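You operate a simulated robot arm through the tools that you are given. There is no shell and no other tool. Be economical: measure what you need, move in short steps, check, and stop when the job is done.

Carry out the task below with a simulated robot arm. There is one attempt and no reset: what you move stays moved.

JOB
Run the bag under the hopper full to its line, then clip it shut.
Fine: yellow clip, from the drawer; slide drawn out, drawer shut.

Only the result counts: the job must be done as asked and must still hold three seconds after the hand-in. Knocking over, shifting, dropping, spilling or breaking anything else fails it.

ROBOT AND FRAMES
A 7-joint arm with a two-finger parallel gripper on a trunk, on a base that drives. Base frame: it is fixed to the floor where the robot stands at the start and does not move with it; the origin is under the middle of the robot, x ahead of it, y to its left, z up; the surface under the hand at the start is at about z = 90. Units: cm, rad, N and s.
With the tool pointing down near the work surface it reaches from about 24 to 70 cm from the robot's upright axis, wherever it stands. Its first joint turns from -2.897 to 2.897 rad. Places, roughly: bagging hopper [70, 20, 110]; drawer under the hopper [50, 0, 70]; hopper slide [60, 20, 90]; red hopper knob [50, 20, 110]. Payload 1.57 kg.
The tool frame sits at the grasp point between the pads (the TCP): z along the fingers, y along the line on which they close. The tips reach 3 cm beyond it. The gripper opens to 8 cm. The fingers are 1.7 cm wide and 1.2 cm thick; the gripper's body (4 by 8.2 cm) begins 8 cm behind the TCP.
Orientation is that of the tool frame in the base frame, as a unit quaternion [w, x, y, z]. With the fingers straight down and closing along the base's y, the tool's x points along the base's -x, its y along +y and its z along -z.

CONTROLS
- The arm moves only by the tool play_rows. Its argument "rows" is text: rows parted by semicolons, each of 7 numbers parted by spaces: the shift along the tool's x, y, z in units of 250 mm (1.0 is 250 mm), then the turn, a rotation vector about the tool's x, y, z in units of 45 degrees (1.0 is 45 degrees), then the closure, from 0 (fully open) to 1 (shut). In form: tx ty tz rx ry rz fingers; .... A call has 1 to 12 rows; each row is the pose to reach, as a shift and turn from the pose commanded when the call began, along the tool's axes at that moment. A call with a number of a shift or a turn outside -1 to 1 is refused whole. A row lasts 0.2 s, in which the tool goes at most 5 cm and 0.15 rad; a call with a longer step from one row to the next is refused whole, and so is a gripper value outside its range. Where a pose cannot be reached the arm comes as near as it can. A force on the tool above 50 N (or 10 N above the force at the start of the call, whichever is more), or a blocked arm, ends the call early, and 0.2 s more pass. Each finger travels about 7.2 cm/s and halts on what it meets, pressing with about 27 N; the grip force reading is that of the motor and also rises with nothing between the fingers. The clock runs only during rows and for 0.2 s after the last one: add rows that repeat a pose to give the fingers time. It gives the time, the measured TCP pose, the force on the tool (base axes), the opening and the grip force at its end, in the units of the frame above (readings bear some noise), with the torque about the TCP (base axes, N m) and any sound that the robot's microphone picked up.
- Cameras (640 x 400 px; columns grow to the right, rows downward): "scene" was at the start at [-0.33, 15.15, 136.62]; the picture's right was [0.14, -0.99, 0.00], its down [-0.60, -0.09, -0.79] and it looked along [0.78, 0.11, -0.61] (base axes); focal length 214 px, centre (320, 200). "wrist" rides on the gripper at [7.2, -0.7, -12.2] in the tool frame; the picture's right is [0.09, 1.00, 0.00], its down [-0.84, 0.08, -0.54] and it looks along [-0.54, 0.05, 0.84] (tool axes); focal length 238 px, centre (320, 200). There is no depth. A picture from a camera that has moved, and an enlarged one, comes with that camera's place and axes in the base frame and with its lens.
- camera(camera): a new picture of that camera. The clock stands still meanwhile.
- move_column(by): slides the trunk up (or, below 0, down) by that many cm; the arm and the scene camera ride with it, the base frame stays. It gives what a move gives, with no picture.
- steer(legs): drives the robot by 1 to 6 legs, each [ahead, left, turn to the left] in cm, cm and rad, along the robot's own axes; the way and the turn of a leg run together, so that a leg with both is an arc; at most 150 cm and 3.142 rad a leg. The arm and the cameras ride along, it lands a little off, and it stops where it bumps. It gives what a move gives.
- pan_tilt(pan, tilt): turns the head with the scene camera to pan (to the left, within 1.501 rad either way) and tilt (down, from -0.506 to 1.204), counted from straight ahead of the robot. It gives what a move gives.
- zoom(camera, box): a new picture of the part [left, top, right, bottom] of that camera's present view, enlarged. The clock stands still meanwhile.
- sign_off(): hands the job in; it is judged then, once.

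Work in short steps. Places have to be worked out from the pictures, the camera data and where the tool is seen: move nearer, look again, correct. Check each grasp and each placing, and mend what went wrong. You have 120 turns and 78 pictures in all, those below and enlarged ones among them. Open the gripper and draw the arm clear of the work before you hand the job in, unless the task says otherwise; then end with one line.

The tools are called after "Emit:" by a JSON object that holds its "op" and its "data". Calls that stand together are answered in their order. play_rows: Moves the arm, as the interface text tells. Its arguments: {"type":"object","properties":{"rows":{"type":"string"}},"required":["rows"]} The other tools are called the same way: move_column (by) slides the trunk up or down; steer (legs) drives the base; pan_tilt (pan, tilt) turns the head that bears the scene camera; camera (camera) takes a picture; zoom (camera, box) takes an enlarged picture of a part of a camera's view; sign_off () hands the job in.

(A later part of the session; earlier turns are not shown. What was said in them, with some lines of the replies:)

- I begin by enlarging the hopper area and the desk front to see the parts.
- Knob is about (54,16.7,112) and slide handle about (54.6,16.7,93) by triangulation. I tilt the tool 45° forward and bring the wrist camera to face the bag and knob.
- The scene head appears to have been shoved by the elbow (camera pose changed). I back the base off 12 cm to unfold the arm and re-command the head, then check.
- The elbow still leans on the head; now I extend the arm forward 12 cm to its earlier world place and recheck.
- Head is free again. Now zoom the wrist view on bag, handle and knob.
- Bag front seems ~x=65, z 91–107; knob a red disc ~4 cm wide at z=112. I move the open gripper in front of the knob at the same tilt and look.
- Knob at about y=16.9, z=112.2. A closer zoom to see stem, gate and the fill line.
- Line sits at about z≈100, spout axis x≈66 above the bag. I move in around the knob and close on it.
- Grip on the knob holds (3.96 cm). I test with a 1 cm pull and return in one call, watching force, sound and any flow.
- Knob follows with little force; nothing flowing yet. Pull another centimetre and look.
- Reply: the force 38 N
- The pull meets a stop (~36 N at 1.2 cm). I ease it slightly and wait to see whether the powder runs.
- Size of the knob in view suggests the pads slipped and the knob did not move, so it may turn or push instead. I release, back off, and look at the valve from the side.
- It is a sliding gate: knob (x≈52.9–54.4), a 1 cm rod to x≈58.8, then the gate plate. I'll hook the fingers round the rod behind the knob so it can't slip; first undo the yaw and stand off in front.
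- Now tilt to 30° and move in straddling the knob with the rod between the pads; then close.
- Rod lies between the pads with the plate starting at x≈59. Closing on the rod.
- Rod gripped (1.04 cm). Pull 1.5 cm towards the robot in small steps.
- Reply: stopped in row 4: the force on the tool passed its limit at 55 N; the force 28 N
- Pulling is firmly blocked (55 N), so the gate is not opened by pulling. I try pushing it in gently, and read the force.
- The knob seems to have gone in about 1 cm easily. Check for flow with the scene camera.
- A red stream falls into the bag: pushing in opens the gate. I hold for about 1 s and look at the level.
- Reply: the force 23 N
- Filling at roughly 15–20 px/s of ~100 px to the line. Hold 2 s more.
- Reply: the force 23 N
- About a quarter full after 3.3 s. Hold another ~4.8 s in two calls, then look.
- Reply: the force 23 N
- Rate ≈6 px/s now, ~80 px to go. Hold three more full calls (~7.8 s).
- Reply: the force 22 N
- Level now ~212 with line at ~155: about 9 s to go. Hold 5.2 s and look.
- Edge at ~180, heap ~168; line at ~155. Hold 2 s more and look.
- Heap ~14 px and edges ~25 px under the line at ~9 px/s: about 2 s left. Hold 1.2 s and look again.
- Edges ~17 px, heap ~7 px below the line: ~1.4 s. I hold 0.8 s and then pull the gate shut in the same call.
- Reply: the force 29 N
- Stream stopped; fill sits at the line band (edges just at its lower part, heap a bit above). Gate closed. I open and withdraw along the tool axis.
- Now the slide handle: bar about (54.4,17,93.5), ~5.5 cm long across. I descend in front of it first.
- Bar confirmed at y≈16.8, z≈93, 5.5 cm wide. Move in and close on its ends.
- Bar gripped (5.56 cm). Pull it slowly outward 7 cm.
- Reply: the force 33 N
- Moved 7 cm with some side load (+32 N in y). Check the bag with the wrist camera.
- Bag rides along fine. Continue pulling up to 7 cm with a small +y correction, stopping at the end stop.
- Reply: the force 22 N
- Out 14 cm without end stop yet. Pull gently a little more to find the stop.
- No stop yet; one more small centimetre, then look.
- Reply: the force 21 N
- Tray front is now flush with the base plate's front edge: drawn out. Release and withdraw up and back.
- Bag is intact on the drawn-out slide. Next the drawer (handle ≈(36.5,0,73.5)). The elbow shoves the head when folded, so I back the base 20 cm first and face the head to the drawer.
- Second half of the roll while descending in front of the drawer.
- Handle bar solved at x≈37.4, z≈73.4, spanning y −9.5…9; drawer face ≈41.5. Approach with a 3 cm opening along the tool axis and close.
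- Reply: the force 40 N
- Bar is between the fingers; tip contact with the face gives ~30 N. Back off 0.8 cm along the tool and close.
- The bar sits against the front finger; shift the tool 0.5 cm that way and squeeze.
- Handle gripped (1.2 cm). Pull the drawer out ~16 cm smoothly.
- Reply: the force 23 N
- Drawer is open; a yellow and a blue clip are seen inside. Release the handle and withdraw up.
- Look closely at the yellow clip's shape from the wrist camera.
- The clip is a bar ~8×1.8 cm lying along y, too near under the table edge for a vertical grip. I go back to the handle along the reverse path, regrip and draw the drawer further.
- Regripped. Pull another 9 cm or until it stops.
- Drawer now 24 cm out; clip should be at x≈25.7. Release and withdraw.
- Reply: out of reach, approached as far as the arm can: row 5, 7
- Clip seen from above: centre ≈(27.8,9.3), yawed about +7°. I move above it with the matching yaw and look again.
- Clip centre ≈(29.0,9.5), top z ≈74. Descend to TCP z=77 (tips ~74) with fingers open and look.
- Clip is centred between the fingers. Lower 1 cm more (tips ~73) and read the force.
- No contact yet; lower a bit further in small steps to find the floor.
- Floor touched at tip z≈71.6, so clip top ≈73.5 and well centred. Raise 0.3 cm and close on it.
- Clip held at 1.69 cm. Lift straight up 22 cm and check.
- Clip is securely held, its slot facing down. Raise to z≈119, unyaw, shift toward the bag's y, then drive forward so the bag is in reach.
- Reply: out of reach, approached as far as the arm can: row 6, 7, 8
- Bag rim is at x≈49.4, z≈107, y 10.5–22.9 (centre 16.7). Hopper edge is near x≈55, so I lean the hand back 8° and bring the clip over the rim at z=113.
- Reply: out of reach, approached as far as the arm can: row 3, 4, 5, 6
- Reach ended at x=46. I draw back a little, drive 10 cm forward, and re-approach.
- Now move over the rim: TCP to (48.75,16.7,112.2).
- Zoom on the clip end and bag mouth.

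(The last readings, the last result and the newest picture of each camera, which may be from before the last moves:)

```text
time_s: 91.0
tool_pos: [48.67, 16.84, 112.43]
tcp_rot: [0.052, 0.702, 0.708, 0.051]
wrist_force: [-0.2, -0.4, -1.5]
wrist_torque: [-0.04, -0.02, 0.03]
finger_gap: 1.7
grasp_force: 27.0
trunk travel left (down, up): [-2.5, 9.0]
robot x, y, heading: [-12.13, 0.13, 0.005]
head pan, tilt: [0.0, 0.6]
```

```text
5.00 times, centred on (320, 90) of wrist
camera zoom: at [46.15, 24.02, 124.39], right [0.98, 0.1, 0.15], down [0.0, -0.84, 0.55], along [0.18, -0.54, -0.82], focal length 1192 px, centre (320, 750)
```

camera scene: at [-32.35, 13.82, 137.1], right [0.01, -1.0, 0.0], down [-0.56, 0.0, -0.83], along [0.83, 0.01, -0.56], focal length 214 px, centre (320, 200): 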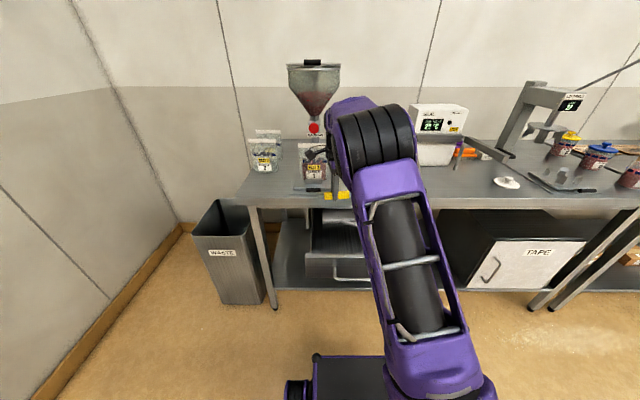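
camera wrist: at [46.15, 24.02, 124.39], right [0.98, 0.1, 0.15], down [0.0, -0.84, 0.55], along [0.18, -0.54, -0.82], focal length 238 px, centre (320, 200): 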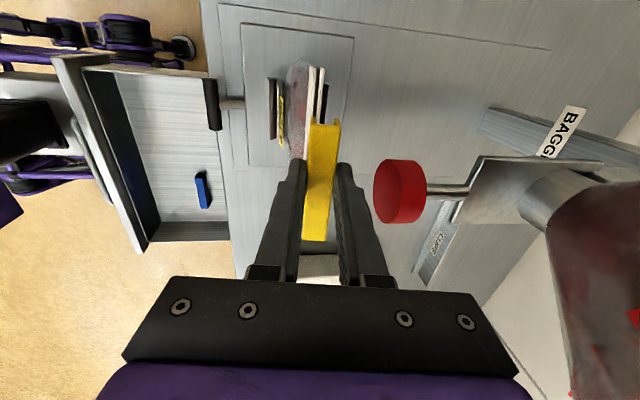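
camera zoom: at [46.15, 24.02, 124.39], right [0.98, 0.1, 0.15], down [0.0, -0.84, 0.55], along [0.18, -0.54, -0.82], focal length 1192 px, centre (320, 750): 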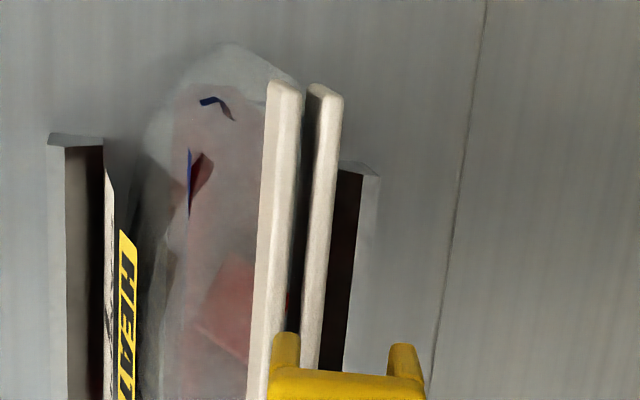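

Mouth is two strips ~1 cm across, centred x≈48.77; slot ~1.0 cm. It needs a vertical fit, and there's still clearance, so I turn the tool vertical, centre it at x=48.77 and lower a little.

Emit:
{"op": "play_rows", "data": {"rows": "0 0.002 0 0.095 0 0 0.9;0 0.004 0 0.189 0 0 0.9;0 0.004 0.02 0.189 0 0 0.9;0 0.004 0.04 0.189 0 0 0.9;0 0.004 0.04 0.189 0 0 0.9"}}

Emit:
{"op": "zoom", "data": {"camera": "wrist", "box": [270, 50, 370, 130]}}

```text
time_s: 92.5
tool_pos: [47.53, 17.19, 113.9]
tcp_rot: [0.011, 0.7, 0.714, 0.021]
wrist_force: [0.3, 0.1, -0.7]
wrist_torque: [0.0, -0.01, -0.02]
finger_gap: 1.69
grasp_force: 26.7
trunk travel left (down, up): [-2.5, 9.0]
robot x, y, heading: [-12.46, 0.33, 0.003]
head pan, tilt: [0.0, 0.6]
stopped in row 5: the arm was blocked; the commanded pose is now the measured one
```

```text
5.00 times, centred on (320, 90) of wrist
camera zoom: at [46.11, 24.18, 126.14], right [0.99, 0.11, 0.05], down [0.07, -0.84, 0.53], along [0.1, -0.53, -0.84], focal length 1192 px, centre (320, 750)
```

zoom: 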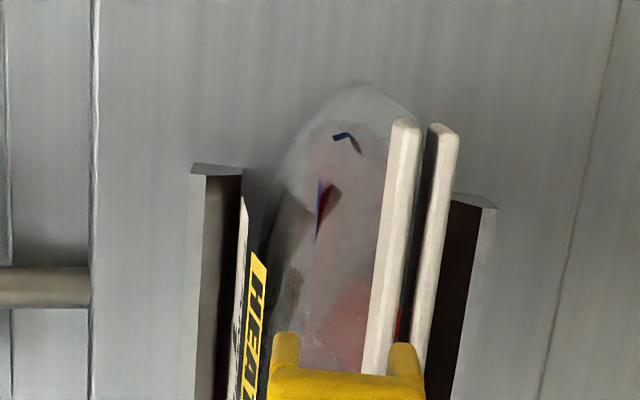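

The arm was blocked — evidently the wrist meets the hopper when vertical over the rim. The slide can probably come out further, so I'll set the clip on the clear table, pull the slide to its stop, and retry. First back away.

Emit:
{"op": "play_rows", "data": {"rows": "0 -0.15 0 0 0 0 0.9;0 -0.3 0.02 0.03 -0.01 0.01 0.9;-0.12 -0.3 0.04 0.058 -0.018 0.025 0.9;-0.28 -0.3 0.06 0.058 -0.018 0.025 0.9;-0.44 -0.28 0.08 0.058 -0.018 0.025 0.9;-0.6 -0.2 0.08 0.058 -0.018 0.025 0.9;-0.7 -0.14 0.08 0.058 -0.018 0.025 0.9;-0.7 -0.14 0.08 0.058 -0.018 0.025 0.9"}}

Emit:
{"op": "zoom", "data": {"camera": "scene", "box": [220, 40, 460, 240]}}

```text
time_s: 94.2
tool_pos: [45.49, -0.36, 110.43]
tcp_rot: [-0.007, 0.708, 0.706, -0.012]
wrist_force: [0.4, 0.1, -0.7]
wrist_torque: [0.02, -0.01, 0.01]
finger_gap: 1.67
grasp_force: 27.1
trunk travel left (down, up): [-2.5, 9.0]
robot x, y, heading: [-12.48, -0.13, 0.003]
head pan, tilt: [0.0, 0.6]
```

```text
2.00 times, centred on (340, 140) of scene
camera zoom: at [-12.52, 13.9, 137.1], right [0.0, -1.0, 0.0], down [-0.56, 0.0, -0.83], along [0.83, 0.0, -0.56], focal length 429 px, centre (280, 320)
```

zoom: 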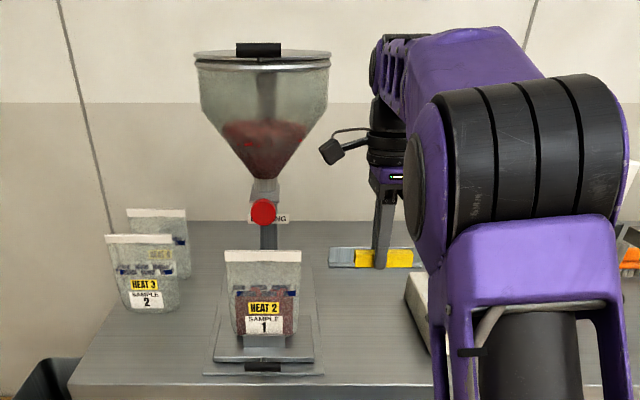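

All still stands. Lower the clip toward the table at (45,0), stopping just above.

Emit:
{"op": "play_rows", "data": {"rows": "0 0 0.15 -0.034 0.009 -0.004 0.9;0 0 0.3 -0.034 0.009 -0.004 0.9;0 0 0.45 -0.034 0.009 -0.004 0.9;0 0 0.58 -0.034 0.009 -0.004 0.9;0 0 0.64 -0.034 0.009 -0.004 0.9;0 0 0.64 -0.034 0.009 -0.004 0.9"}}

Emit:
{"op": "play_rows", "data": {"rows": "0 0 0.008 0 0 0 0.9;0 0 0.016 0 0 0 0.9;0 0 0.024 0 0 0 0.9"}}

```text
time_s: 95.7
tool_pos: [45.11, -0.82, 94.18]
tcp_rot: [0.001, 0.708, 0.707, 0.001]
wrist_force: [0.2, 0.1, -0.3]
wrist_torque: [0.0, 0.0, -0.01]
finger_gap: 1.71
grasp_force: 26.2
trunk travel left (down, up): [-2.5, 9.0]
robot x, y, heading: [-12.54, 0.14, 0.001]
head pan, tilt: [0.0, 0.6]
```

```text
time_s: 96.5
tool_pos: [45.09, -0.61, 93.69]
tcp_rot: [0.001, 0.708, 0.707, 0.0]
wrist_force: [-0.1, -0.8, -1.6]
wrist_torque: [0.02, 0.0, -0.02]
finger_gap: 1.71
grasp_force: 26.3
trunk travel left (down, up): [-2.5, 9.0]
robot x, y, heading: [-12.89, 0.09, 0.005]
head pan, tilt: [0.0, 0.6]
```

Emit:
{"op": "play_rows", "data": {"rows": "0 0 0.008 0 0 0 0.9;0 0 0.016 0 0 0 0.9;0 0 0.024 0 0 0 0.9"}}

```text
time_s: 97.2
tool_pos: [45.11, -0.62, 93.02]
tcp_rot: [0.001, 0.708, 0.706, 0.001]
wrist_force: [-0.4, -0.3, 2.5]
wrist_torque: [0.06, 0.02, -0.02]
finger_gap: 1.67
grasp_force: 26.8
trunk travel left (down, up): [-2.5, 9.0]
robot x, y, heading: [-12.23, 0.09, 0.002]
head pan, tilt: [0.0, 0.6]
```

Touching the table lightly. A hair lower, then open partly and lift away.

Emit:
{"op": "play_rows", "data": {"rows": "0 0 0.006 0 0 0 0.9;0 0 0.008 0 0 0 0.8;0 0 0.008 0 0 0 0.65;0 0 0.008 0 0 0 0.5;0 0 0.008 0 0 0 0.3;0 0 0.008 0 0 0 0.3"}}

Emit:
{"op": "play_rows", "data": {"rows": "0 0 -0.1 0 0 0 0.3;0 0 -0.25 0 0 0 0.2;0 0 -0.42 0 0 0 0;0 0 -0.5 0 0 0 0;0 0 -0.5 0 0 0 0"}}

Emit:
{"op": "camera", "data": {"camera": "wrist"}}

```text
time_s: 98.7
tool_pos: [45.39, -0.7, 93.0]
tcp_rot: [0.005, 0.707, 0.707, 0.003]
wrist_force: [22.6, 0.1, 26.2]
wrist_torque: [0.09, -0.07, -0.04]
finger_gap: 3.47
grasp_force: 0.1
trunk travel left (down, up): [-2.5, 9.0]
robot x, y, heading: [-12.34, -0.16, 0.002]
head pan, tilt: [0.0, 0.6]
```

```text
time_s: 99.8
tool_pos: [45.0, -0.32, 105.41]
tcp_rot: [0.001, 0.708, 0.706, 0.001]
wrist_force: [0.2, 0.5, -0.2]
wrist_torque: [0.0, -0.01, 0.03]
finger_gap: 8.0
grasp_force: 0.1
trunk travel left (down, up): [-2.5, 9.0]
robot x, y, heading: [-12.31, 0.24, 0.004]
head pan, tilt: [0.0, 0.6]
```

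```text
7 pictures are left
camera wrist: at [44.34, 6.88, 117.53], right [1.0, 0.09, 0.0], down [0.08, -0.84, 0.54], along [0.05, -0.54, -0.84], focal length 238 px, centre (320, 200)
```

wrist: 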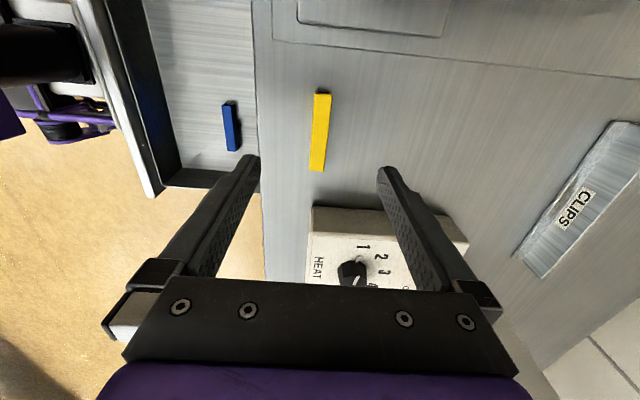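

Clip stands upright on the table at (45,−0.8). Now hover over the slide handle (bar ≈(38.3,17,93)), offset to y=18.5 to miss its stem, fingers 2.8 cm open.

Emit:
{"op": "play_rows", "data": {"rows": "0 -0.15 0 0 0 0 0.2;0.05 -0.264 0 0 0 0 0.5;0.24 -0.264 0 0 0 0 0.65;0.42 -0.264 0 0 0 0 0.65;0.6 -0.264 0 0 0 0 0.65;0.752 -0.264 0.02 0 0 0 0.65;0.752 -0.264 0.16 0 0 0 0.65;0.752 -0.264 0.28 0 0 0 0.65;0.752 -0.264 0.28 0 0 0 0.65"}}

Emit:
{"op": "camera", "data": {"camera": "wrist"}}

```text
time_s: 101.8
tool_pos: [38.2, 18.5, 98.31]
tcp_rot: [0.0, 0.708, 0.706, 0.001]
wrist_force: [-0.3, 0.7, 0.5]
wrist_torque: [-0.02, 0.01, 0.03]
finger_gap: 2.8
grasp_force: 0.0
trunk travel left (down, up): [-2.5, 9.0]
robot x, y, heading: [-12.55, -0.01, 0.003]
head pan, tilt: [0.0, 0.6]
```

```text
6 pictures are left
camera wrist: at [37.61, 25.67, 110.48], right [1.0, 0.09, 0.0], down [0.08, -0.84, 0.54], along [0.05, -0.54, -0.84], focal length 238 px, centre (320, 200)
```

wrist: 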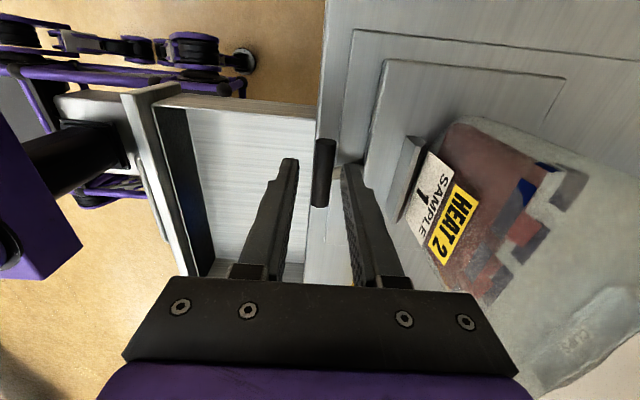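

Bar lies between the fingers; the tray front is still ~3 cm behind the base plate's front, so there's travel left. Descend and grip the bar.

Emit:
{"op": "play_rows", "data": {"rows": "0 0.016 0.05 0 0 0 0.65;0 0.016 0.1 0 0 0 0.65;0 0.016 0.132 0 0 0 0.65;0 0.016 0.132 0 0 0 0.8;0 0.016 0.132 0 0 0 0.95;0 0.016 0.132 0 0 0 0.95;0 0.016 0.132 0 0 0 0.95"}}

```text
time_s: 103.5
tool_pos: [38.93, 18.25, 95.11]
tcp_rot: [0.001, 0.708, 0.706, 0.0]
wrist_force: [-0.5, 1.2, -1.1]
wrist_torque: [0.18, 0.05, 0.04]
finger_gap: 1.55
grasp_force: 31.3
trunk travel left (down, up): [-2.5, 9.0]
robot x, y, heading: [-12.75, -0.01, 0.002]
head pan, tilt: [0.0, 0.6]
```

Gripped (1.55 cm). Pull slowly up to 4 cm, watching for a stop.

Emit:
{"op": "play_rows", "data": {"rows": "0 -0.016 0 0 0 0 0.95;0 -0.036 0 0 0 0 0.95;0 -0.056 0 0 0 0 0.95;0 -0.076 0 0 0 0 0.95;0 -0.096 0 0 0 0 0.95;0 -0.116 0 0 0 0 0.95"}}

```text
time_s: 104.6
tool_pos: [37.65, 18.28, 95.03]
tcp_rot: [0.007, 0.708, 0.706, 0.009]
wrist_force: [15.5, 3.8, -14.3]
wrist_torque: [0.06, -0.35, 0.13]
finger_gap: 1.59
grasp_force: 31.8
trunk travel left (down, up): [-2.5, 9.0]
robot x, y, heading: [-12.12, -0.08, 0.008]
head pan, tilt: [0.0, 0.6]
stopped in row 5: the force on the tool passed its limit at 55 N (the readings are from after the stop); the commanded pose is now the measured one
```

End stop found: slide fully drawn (another 1.3 cm). Release and rise.

Emit:
{"op": "play_rows", "data": {"rows": "0 0.008 0 0 0 0 0.8;0 0.008 0 0 0 0 0.65;0 0.008 0 0 0 0 0.65;0 0.008 -0.15 0 0 0 0.65;0 0 -0.3 0 0 0 0.5;0 0 -0.46 0 0 0 0.3;-0.15 0 -0.5 0 0 0 0.3;-0.3 0.05 -0.5 0 0 0 0.3;-0.48 0.1 -0.5 0 0 0 0.3;-0.66 0.2 -0.5 0 0 0 0.3;-0.8 0.298 -0.48 0 0 0 0.3;-0.808 0.298 -0.48 0 0 0 0.3"}}

```text
refused: row 10 steps farther than a row can; nothing moved
```

Emit:
{"op": "play_rows", "data": {"rows": "0 0.008 0 0 0 0 0.8;0 0.008 0 0 0 0 0.65;0 0.008 0 0 0 0 0.65;0 0.008 -0.15 0 0 0 0.65;0 0 -0.3 0 0 0 0.5;0 0 -0.46 0 0 0 0.3;-0.15 0 -0.5 0 0 0 0.3;-0.32 0.05 -0.5 0 0 0 0.3;-0.49 0.1 -0.5 0 0 0 0.3;-0.65 0.17 -0.5 0 0 0 0.3;-0.76 0.27 -0.48 0 0 0 0.3;-0.808 0.298 -0.48 0 0 0 0.3"}}

```text
time_s: 107.2
tool_pos: [44.43, -1.98, 107.15]
tcp_rot: [0.006, 0.709, 0.705, 0.009]
wrist_force: [0.0, -0.9, 0.6]
wrist_torque: [-0.01, -0.02, 0.02]
finger_gap: 5.6
grasp_force: 0.0
trunk travel left (down, up): [-2.5, 9.0]
robot x, y, heading: [-11.9, 0.18, 0.001]
head pan, tilt: [0.0, 0.6]
```

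Lean the hand 25° toward −y (pads stay parallel to the clip), so that the wrist will clear the hopper later.

Emit:
{"op": "play_rows", "data": {"rows": "0 0.024 0.03 0.027 0.14 -0.007 0.3;0 0.024 0.05 0.027 0.28 -0.007 0.3;0 0.024 0.08 0.027 0.42 -0.007 0.3;0 0.024 0.08 0.027 0.556 -0.007 0.3;0 0.024 0.08 0.027 0.556 -0.007 0.3"}}

```text
time_s: 108.4
tool_pos: [45.14, -1.87, 105.32]
tcp_rot: [-0.155, 0.686, 0.693, 0.156]
wrist_force: [0.3, -0.6, -0.7]
wrist_torque: [-0.01, 0.01, 0.02]
finger_gap: 5.57
grasp_force: 0.1
trunk travel left (down, up): [-2.5, 9.0]
robot x, y, heading: [-12.09, -0.0, 0.006]
head pan, tilt: [0.0, 0.6]
```

Descend onto the clip and close.

Emit:
{"op": "play_rows", "data": {"rows": "-0.06 -0.003 0.12 0 0 0 0.3;-0.12 -0.003 0.25 0 0 0 0.3;-0.17 -0.003 0.36 0 0 0 0.3;-0.204 -0.003 0.429 0 0 0 0.3;-0.204 -0.003 0.429 0 0 0 0.3;-0.204 -0.003 0.429 0 0 0 0.6;-0.204 -0.003 0.429 0 0 0 0.8;-0.204 -0.003 0.429 0 0 0 0.9;-0.204 -0.003 0.429 0 0 0 0.9"}}

```text
time_s: 110.4
tool_pos: [45.11, -2.03, 93.3]
tcp_rot: [-0.153, 0.687, 0.693, 0.156]
wrist_force: [0.2, -0.2, -1.1]
wrist_torque: [-0.01, 0.01, 0.01]
finger_gap: 1.7
grasp_force: 27.0
trunk travel left (down, up): [-2.5, 9.0]
robot x, y, heading: [-12.28, -0.4, 0.005]
head pan, tilt: [0.0, 0.6]
```

Clip regripped (1.70 cm). Lift straight up 20 cm, and then shift toward the bag.

Emit:
{"op": "play_rows", "data": {"rows": "0.02 0 -0.042 0 0 0 0.9;0.07 0 -0.147 0 0 0 0.9;0.13 0 -0.273 0 0 0 0.9;0.2 0 -0.42 0 0 0 0.9;0.27 0 -0.567 0 0 0 0.9;0.343 0 -0.72 0 0 0 0.9;0.343 -0.1 -0.72 0 0 0 0.9;0.343 -0.1 -0.72 0 0 0 0.9"}}

```text
time_s: 112.2
tool_pos: [42.55, -2.13, 113.48]
tcp_rot: [-0.153, 0.687, 0.693, 0.156]
wrist_force: [0.7, 0.3, -0.3]
wrist_torque: [0.0, -0.01, 0.03]
finger_gap: 1.69
grasp_force: 27.0
trunk travel left (down, up): [-2.5, 9.0]
robot x, y, heading: [-12.26, 0.3, 0.002]
head pan, tilt: [0.0, 0.6]
```

Shift over to the bag's y and then forward to near the rim line.

Emit:
{"op": "play_rows", "data": {"rows": "0.12 0 0.057 0 0 0 0.9;0.25 0 0.12 0 0 0 0.9;0.38 0 0.182 0 0 0 0.9;0.51 0 0.244 0 0 0 0.9;0.635 0 0.303 0 0 0 0.9;0.635 0.1 0.303 0 0 0 0.9;0.635 0.178 0.303 0 0 0 0.9;0.635 0.178 0.303 0 0 0 0.9"}}

Emit:
{"op": "zoom", "data": {"camera": "wrist", "box": [240, 20, 420, 180]}}

```text
time_s: 114.0
tool_pos: [46.99, 15.82, 113.28]
tcp_rot: [-0.154, 0.687, 0.693, 0.156]
wrist_force: [0.4, -0.2, 0.5]
wrist_torque: [0.01, -0.02, -0.02]
finger_gap: 1.69
grasp_force: 26.8
trunk travel left (down, up): [-2.5, 9.0]
robot x, y, heading: [-12.61, 0.2, 0.002]
head pan, tilt: [0.0, 0.6]
```

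```text
2.50 times, centred on (330, 100) of wrist
camera zoom: at [46.19, 17.15, 127.36], right [0.99, 0.09, 0.04], down [0.08, -0.99, 0.13], along [0.05, -0.13, -0.99], focal length 596 px, centre (295, 450)
```

zoom: 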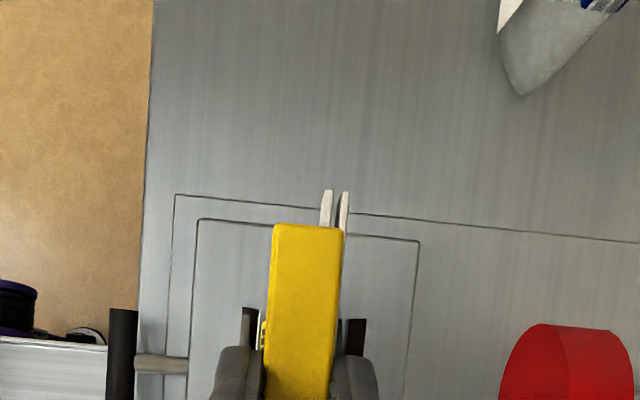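

Not blocked with this lean. Rim centre is x≈47.8, clip ≈46.95; I shift +0.85 cm in x, trim yaw slightly, and lower to just above the rim.

Emit:
{"op": "play_rows", "data": {"rows": "-0.004 0.017 -0.002 -0.007 0 0.015 0.9;-0.007 0.034 -0.003 -0.014 0 0.03 0.9;-0.024 0.034 0.033 -0.014 0 0.03 0.9;-0.044 0.034 0.075 -0.014 0 0.03 0.9;-0.044 0.034 0.075 -0.014 0 0.03 0.9"}}

Emit:
{"op": "zoom", "data": {"camera": "wrist", "box": [270, 50, 390, 150]}}

```text
time_s: 115.2
tool_pos: [47.71, 15.52, 111.19]
tcp_rot: [-0.152, 0.696, 0.684, 0.158]
wrist_force: [0.8, -0.6, -1.0]
wrist_torque: [0.02, 0.03, 0.01]
finger_gap: 1.68
grasp_force: 27.4
trunk travel left (down, up): [-2.5, 9.0]
robot x, y, heading: [-12.52, 0.23, 0.005]
head pan, tilt: [0.0, 0.6]
```

```text
4.00 times, centred on (330, 100) of wrist
camera zoom: at [47.08, 16.79, 125.28], right [1.0, 0.06, 0.04], down [0.06, -0.99, 0.13], along [0.05, -0.13, -0.99], focal length 953 px, centre (280, 600)
```

zoom: 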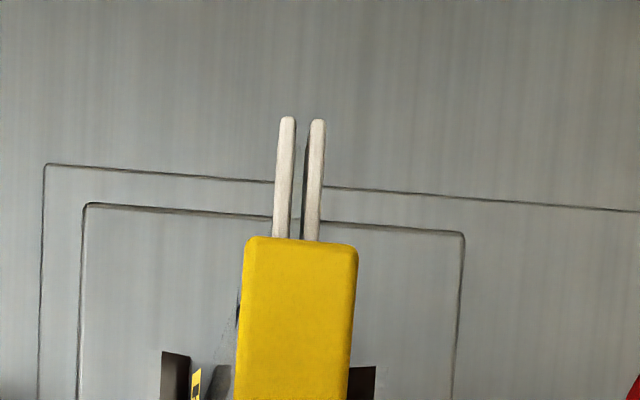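

Clip and mouth are aligned (x 47.82 vs 47.86, yaw equal). Lower slowly 1.6 cm over the rim.

Emit:
{"op": "play_rows", "data": {"rows": "-0.006 0.001 0.012 0 0 0 0.9;-0.012 0.001 0.025 0 0 0 0.9;-0.018 0.001 0.038 0 0 0 0.9;-0.024 0.001 0.05 0 0 0 0.9;-0.0275 0.001 0.058 0 0 0 0.9;-0.0275 0.001 0.058 0 0 0 0.9"}}

```text
time_s: 116.6
tool_pos: [47.71, 15.5, 109.91]
tcp_rot: [-0.15, 0.695, 0.685, 0.16]
wrist_force: [2.2, -1.4, 18.4]
wrist_torque: [-0.04, 0.0, 0.02]
finger_gap: 1.69
grasp_force: 26.7
trunk travel left (down, up): [-2.5, 9.0]
robot x, y, heading: [-12.35, 0.14, 0.007]
head pan, tilt: [0.0, 0.6]
```

Resistance 18 N at clip bottom ≈106.6. Press a little more to seat it and watch for give.

Emit:
{"op": "play_rows", "data": {"rows": "-0.004 0 0.009 0 0 0 0.9;-0.008 0 0.018 0 0 0 0.9;-0.008 0 0.018 0 0 0 0.9"}}

Emit:
{"op": "zoom", "data": {"camera": "wrist", "box": [270, 50, 390, 150]}}

```text
time_s: 117.4
tool_pos: [47.7, 15.41, 109.21]
tcp_rot: [-0.151, 0.695, 0.684, 0.159]
wrist_force: [0.3, 0.8, 21.2]
wrist_torque: [0.23, -0.01, 0.01]
finger_gap: 1.69
grasp_force: 27.4
trunk travel left (down, up): [-2.5, 9.0]
robot x, y, heading: [-12.71, 0.09, 0.004]
head pan, tilt: [0.0, 0.6]
```

```text
4.00 times, centred on (330, 100) of wrist
camera zoom: at [47.0, 16.78, 123.39], right [1.0, 0.07, 0.05], down [0.06, -0.99, 0.13], along [0.05, -0.13, -0.99], focal length 953 px, centre (280, 600)
```

zoom: 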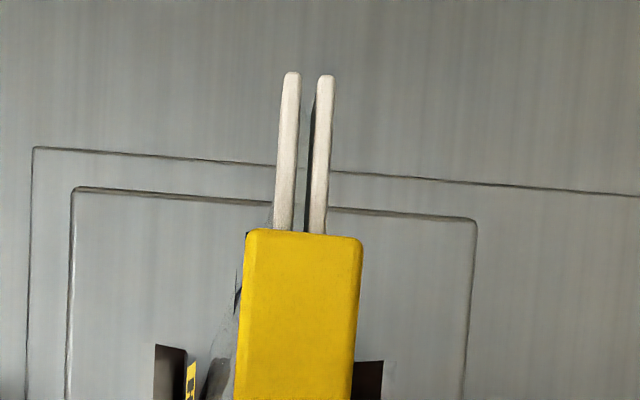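

It slides down with steady ~20 N friction: clip is going on. Continue in small steps until it bottoms.

Emit:
{"op": "play_rows", "data": {"rows": "-0.004 0 0.009 0 0 0 0.9;-0.008 0 0.018 0 0 0 0.9;-0.008 0 0.018 0 0 0 0.9"}}

```text
time_s: 118.2
tool_pos: [47.68, 15.36, 108.72]
tcp_rot: [-0.152, 0.695, 0.684, 0.158]
wrist_force: [1.0, 3.4, 23.6]
wrist_torque: [0.14, 0.01, -0.04]
finger_gap: 1.71
grasp_force: 27.1
trunk travel left (down, up): [-2.5, 9.0]
robot x, y, heading: [-12.36, -0.04, 0.006]
head pan, tilt: [0.0, 0.6]
```

Emit:
{"op": "play_rows", "data": {"rows": "-0.004 0 0.009 0 0 0 0.9;-0.008 0 0.018 0 0 0 0.9;-0.008 0 0.018 0 0 0 0.9"}}

```text
time_s: 119.0
tool_pos: [47.79, 15.26, 107.88]
tcp_rot: [-0.152, 0.697, 0.684, 0.155]
wrist_force: [0.5, -0.1, 0.8]
wrist_torque: [0.04, -0.01, -0.02]
finger_gap: 1.7
grasp_force: 27.4
trunk travel left (down, up): [-2.5, 9.0]
robot x, y, heading: [-12.13, 0.21, -0.0]
head pan, tilt: [0.0, 0.6]
```

Force dropped to ~0: it seems to have snapped home. Open the fingers a little and look.

Emit:
{"op": "play_rows", "data": {"rows": "0 0 0 0 0 0 0.75;0 0 0 0 0 0 0.62;0 0 0 0 0 0 0.6;0 0 0 0 0 0 0.6"}}

Emit:
{"op": "play_rows", "data": {"rows": "0.01 0 -0.03 0 0 0 0.6;0.03 0 -0.09 0 0 0 0.6;0.06 0 -0.18 0 0 0 0.6;0.06 -0.12 -0.25 0 0 0 0.6;0.06 -0.28 -0.3 0 0 0 0.4;0.06 -0.4 -0.34 0 0 0 0.2;0.06 -0.4 -0.34 0 0 0 0.2"}}

Emit:
{"op": "camera", "data": {"camera": "wrist"}}

```text
time_s: 120.0
tool_pos: [47.88, 15.39, 108.03]
tcp_rot: [-0.151, 0.696, 0.684, 0.158]
wrist_force: [-0.1, 0.7, 0.3]
wrist_torque: [0.02, -0.01, 0.04]
finger_gap: 3.2
grasp_force: 0.1
trunk travel left (down, up): [-2.5, 9.0]
robot x, y, heading: [-12.4, 0.06, 0.009]
head pan, tilt: [0.0, 0.6]
```

```text
time_s: 121.6
tool_pos: [37.71, 13.27, 116.05]
tcp_rot: [-0.153, 0.695, 0.684, 0.158]
wrist_force: [-0.3, 0.3, 0.2]
wrist_torque: [0.03, -0.01, 0.0]
finger_gap: 6.41
grasp_force: 0.2
trunk travel left (down, up): [-2.5, 9.0]
robot x, y, heading: [-12.11, 0.09, -0.001]
head pan, tilt: [0.0, 0.6]
```

```text
2 pictures are left
camera wrist: at [37.02, 14.58, 130.24], right [1.0, 0.06, 0.04], down [0.06, -0.99, 0.13], along [0.05, -0.13, -0.99], focal length 238 px, centre (320, 200)
```

wrist: 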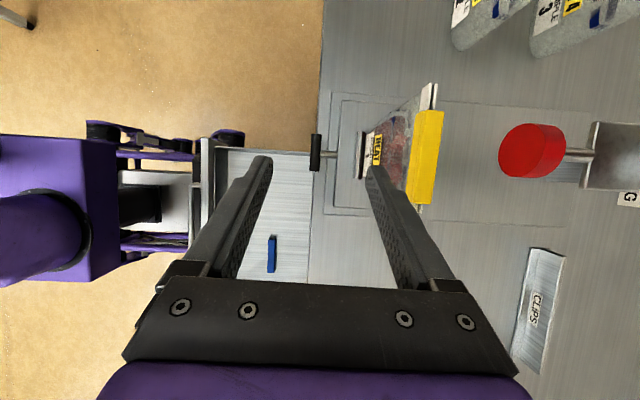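

The clip sits across the mouth, strips now closed together, bag upright. Next shut the drawer: back the base off 22 cm.

Emit:
{"op": "steer", "data": {"legs": [[-22, 0, 0]]}}

```text
time_s: 123.3
tool_pos: [15.77, 13.26, 116.15]
tcp_rot: [-0.152, 0.695, 0.685, 0.158]
wrist_force: [0.2, -0.7, 0.1]
wrist_torque: [0.01, -0.02, 0.01]
finger_gap: 6.41
grasp_force: 0.1
trunk travel left (down, up): [-2.5, 9.0]
robot x, y, heading: [-34.09, -0.22, 0.007]
head pan, tilt: [0.0, 0.6]
```

Return the tool to vertical and move to the drawer's centre line.

Emit:
{"op": "play_rows", "data": {"rows": "-0.16 -0.04 0.04 0.003 -0.14 -0.005 0.2;-0.32 -0.08 0.08 0.006 -0.28 -0.009 0.3;-0.48 -0.11 0.12 0.008 -0.42 -0.014 0.5;-0.6 -0.14 0.15 0.011 -0.563 -0.018 0.6;-0.669 -0.152 0.167 0.011 -0.563 -0.018 0.6;-0.669 -0.152 0.167 0.011 -0.563 -0.018 0.6"}}

```text
time_s: 124.7
tool_pos: [11.67, 0.01, 105.01]
tcp_rot: [0.0, 0.707, 0.707, -0.001]
wrist_force: [-0.2, 0.6, 0.6]
wrist_torque: [-0.02, -0.03, 0.01]
finger_gap: 3.19
grasp_force: 0.0
trunk travel left (down, up): [-2.5, 9.0]
robot x, y, heading: [-34.4, -0.34, 0.003]
head pan, tilt: [0.0, 0.6]
```

Tilt 30° and come to just before the handle along the earlier approach line.

Emit:
{"op": "play_rows", "data": {"rows": "0 -0.04 0.15 -0.15 0 0 0.6;0 -0.08 0.3 -0.3 0 0 0.6;0 -0.12 0.45 -0.45 0 0 0.6;0 -0.16 0.6 -0.6 0 0 0.6;0 -0.18 0.76 -0.667 0 0 0.6;0 -0.18 0.92 -0.667 0 0 0.6;0 -0.18 0.92 -0.667 0 0 0.6"}}

```text
time_s: 126.3
tool_pos: [7.39, -0.14, 82.21]
tcp_rot: [0.184, 0.683, 0.683, 0.183]
wrist_force: [0.3, -0.4, 0.2]
wrist_torque: [-0.01, -0.01, 0.01]
finger_gap: 3.18
grasp_force: 0.0
trunk travel left (down, up): [-2.5, 9.0]
robot x, y, heading: [-34.06, 0.19, 0.012]
head pan, tilt: [0.0, 0.6]
```

Reach past the bar and grip it.

Emit:
{"op": "play_rows", "data": {"rows": "0 -0.01 0.12 0 0 0 0.6;0 -0.01 0.24 0 0 0 0.6;0 -0.01 0.325 0 0 0 0.6;0 -0.01 0.325 0 0 0 0.6;0 -0.01 0.325 0 0 0 0.8;0 -0.01 0.325 0 0 0 1;0 -0.01 0.325 0 0 0 1;0 -0.01 0.325 0 0 0 1"}}

```text
time_s: 128.1
tool_pos: [11.01, 0.03, 75.08]
tcp_rot: [0.184, 0.684, 0.682, 0.182]
wrist_force: [2.5, 0.1, 5.7]
wrist_torque: [-0.11, -0.03, -0.03]
finger_gap: 1.19
grasp_force: 29.7
trunk travel left (down, up): [-2.5, 9.0]
robot x, y, heading: [-34.39, -0.43, 0.009]
head pan, tilt: [0.0, 0.6]
```

Gripped (1.19). Push in 13 cm, then the rest.

Emit:
{"op": "play_rows", "data": {"rows": "0 0.02 0.0115 0 0 0 1;0 0.06 0.035 0 0 0 1;0 0.1 0.058 0 0 0 1;0 0.14 0.081 0 0 0 1;0 0.18 0.104 0 0 0 1;0 0.22 0.127 0 0 0 1;0 0.26 0.15 0 0 0 1;0 0.3 0.173 0 0 0 1;0 0.34 0.196 0 0 0 1;0 0.38 0.219 0 0 0 1;0 0.42 0.242 0 0 0 1;0 0.45 0.26 0 0 0 1"}}

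Emit:
{"op": "play_rows", "data": {"rows": "0 0.03 0.0173 0 0 0 1;0 0.07 0.0404 0 0 0 1;0 0.11 0.0635 0 0 0 1;0 0.15 0.0866 0 0 0 1;0 0.19 0.1097 0 0 0 1;0 0.23 0.1328 0 0 0 1;0 0.27 0.156 0 0 0 1;0 0.31 0.179 0 0 0 1;0 0.34 0.1963 0 0 0 1;0 0.37 0.2136 0 0 0 1;0 0.39 0.225 0 0 0 1;0 0.405 0.234 0 0 0 1"}}

```text
time_s: 130.7
tool_pos: [24.06, 0.05, 74.97]
tcp_rot: [0.184, 0.684, 0.682, 0.182]
wrist_force: [-0.2, -1.6, 13.9]
wrist_torque: [-0.36, 0.05, -0.18]
finger_gap: 1.17
grasp_force: 29.0
trunk travel left (down, up): [-2.5, 9.0]
robot x, y, heading: [-34.32, 0.08, 0.008]
head pan, tilt: [0.0, 0.6]
```

```text
time_s: 133.3
tool_pos: [35.8, -0.04, 75.04]
tcp_rot: [0.185, 0.683, 0.683, 0.183]
wrist_force: [1.8, -5.2, 5.5]
wrist_torque: [0.3, -0.04, 0.23]
finger_gap: 1.19
grasp_force: 28.8
trunk travel left (down, up): [-2.5, 9.0]
robot x, y, heading: [-34.39, -0.27, 0.003]
head pan, tilt: [0.0, 0.6]
```

Back at the original closed position (35.8); nudge further to confirm the stop.

Emit:
{"op": "play_rows", "data": {"rows": "0 0.012 0.007 0 0 0 1;0 0.024 0.014 0 0 0 1;0 0.03 0.017 0 0 0 1"}}

```text
time_s: 134.1
tool_pos: [36.02, 0.06, 74.61]
tcp_rot: [0.18, 0.684, 0.683, 0.181]
wrist_force: [-37.4, -2.5, 3.5]
wrist_torque: [0.04, -0.29, 0.03]
finger_gap: 1.19
grasp_force: 29.5
trunk travel left (down, up): [-2.5, 9.0]
robot x, y, heading: [-34.48, -0.17, 0.006]
head pan, tilt: [0.0, 0.6]
```

Firm stop: drawer shut. Ease off, open, and withdraw clear.

Emit:
{"op": "play_rows", "data": {"rows": "0 -0.02 -0.01 0 0 0 1;0 -0.02 -0.01 0 0 0 0.8;0 -0.02 -0.01 0 0 0 0.6;0 -0.02 -0.01 0 0 0 0.6;0 -0.02 -0.1 0 0 0 0.6;0 -0.02 -0.25 0 0 0 0.6;0 -0.06 -0.42 0 0 0 0.4;0 -0.16 -0.56 0 0 0 0.2;0 -0.26 -0.68 0 0 0 0;0 -0.26 -0.68 0 0 0 0"}}

Emit:
{"op": "camera", "data": {"camera": "scene"}}

```text
time_s: 136.3
tool_pos: [22.64, -0.04, 86.65]
tcp_rot: [0.183, 0.683, 0.683, 0.183]
wrist_force: [0.2, -0.3, -0.4]
wrist_torque: [0.02, 0.02, -0.02]
finger_gap: 8.02
grasp_force: 0.0
trunk travel left (down, up): [-2.5, 9.0]
robot x, y, heading: [-34.04, 0.12, 0.008]
head pan, tilt: [0.0, 0.6]
```

```text
1 pictures are left
camera scene: at [-34.49, 13.82, 137.1], right [0.01, -1.0, 0.0], down [-0.56, 0.0, -0.83], along [0.83, 0.0, -0.56], focal length 214 px, centre (320, 200)
```

scene: 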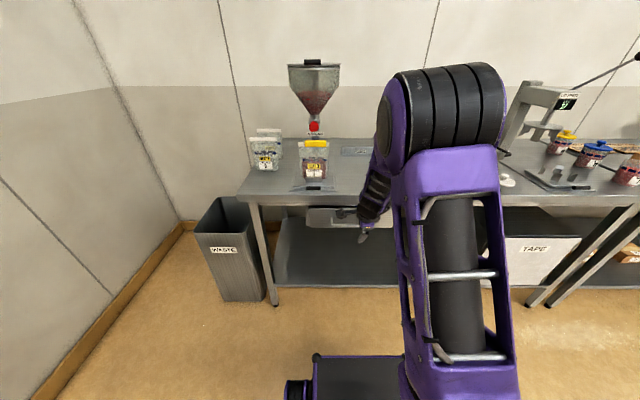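

Drawer looks shut and the arm is clear. One last enlarged check of the bag, clip and drawer.

Emit:
{"op": "zoom", "data": {"camera": "scene", "box": [270, 120, 390, 240]}}

```text
3.33 times, centred on (330, 180) of scene
camera zoom: at [-34.49, 13.82, 137.1], right [0.01, -1.0, 0.0], down [-0.56, 0.0, -0.83], along [0.83, 0.0, -0.56], focal length 715 px, centre (287, 267)
```

zoom: 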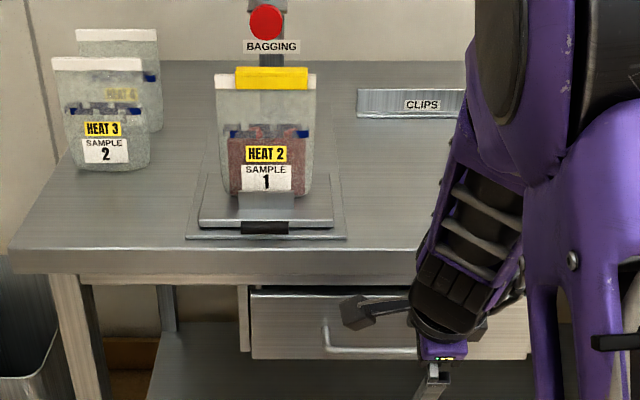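

The bag is filled to its line and clipped, the slide is out, the drawer is shut and the gripper is open and clear, so I hand in.

Emit:
{"op": "sign_off", "data": {}}

```text
The job is handed in.
```

I filled the bag to its line and clipped it shut with the yellow clip from the drawer. The slide is drawn out to its stop, the drawer is shut, and the job is handed in.
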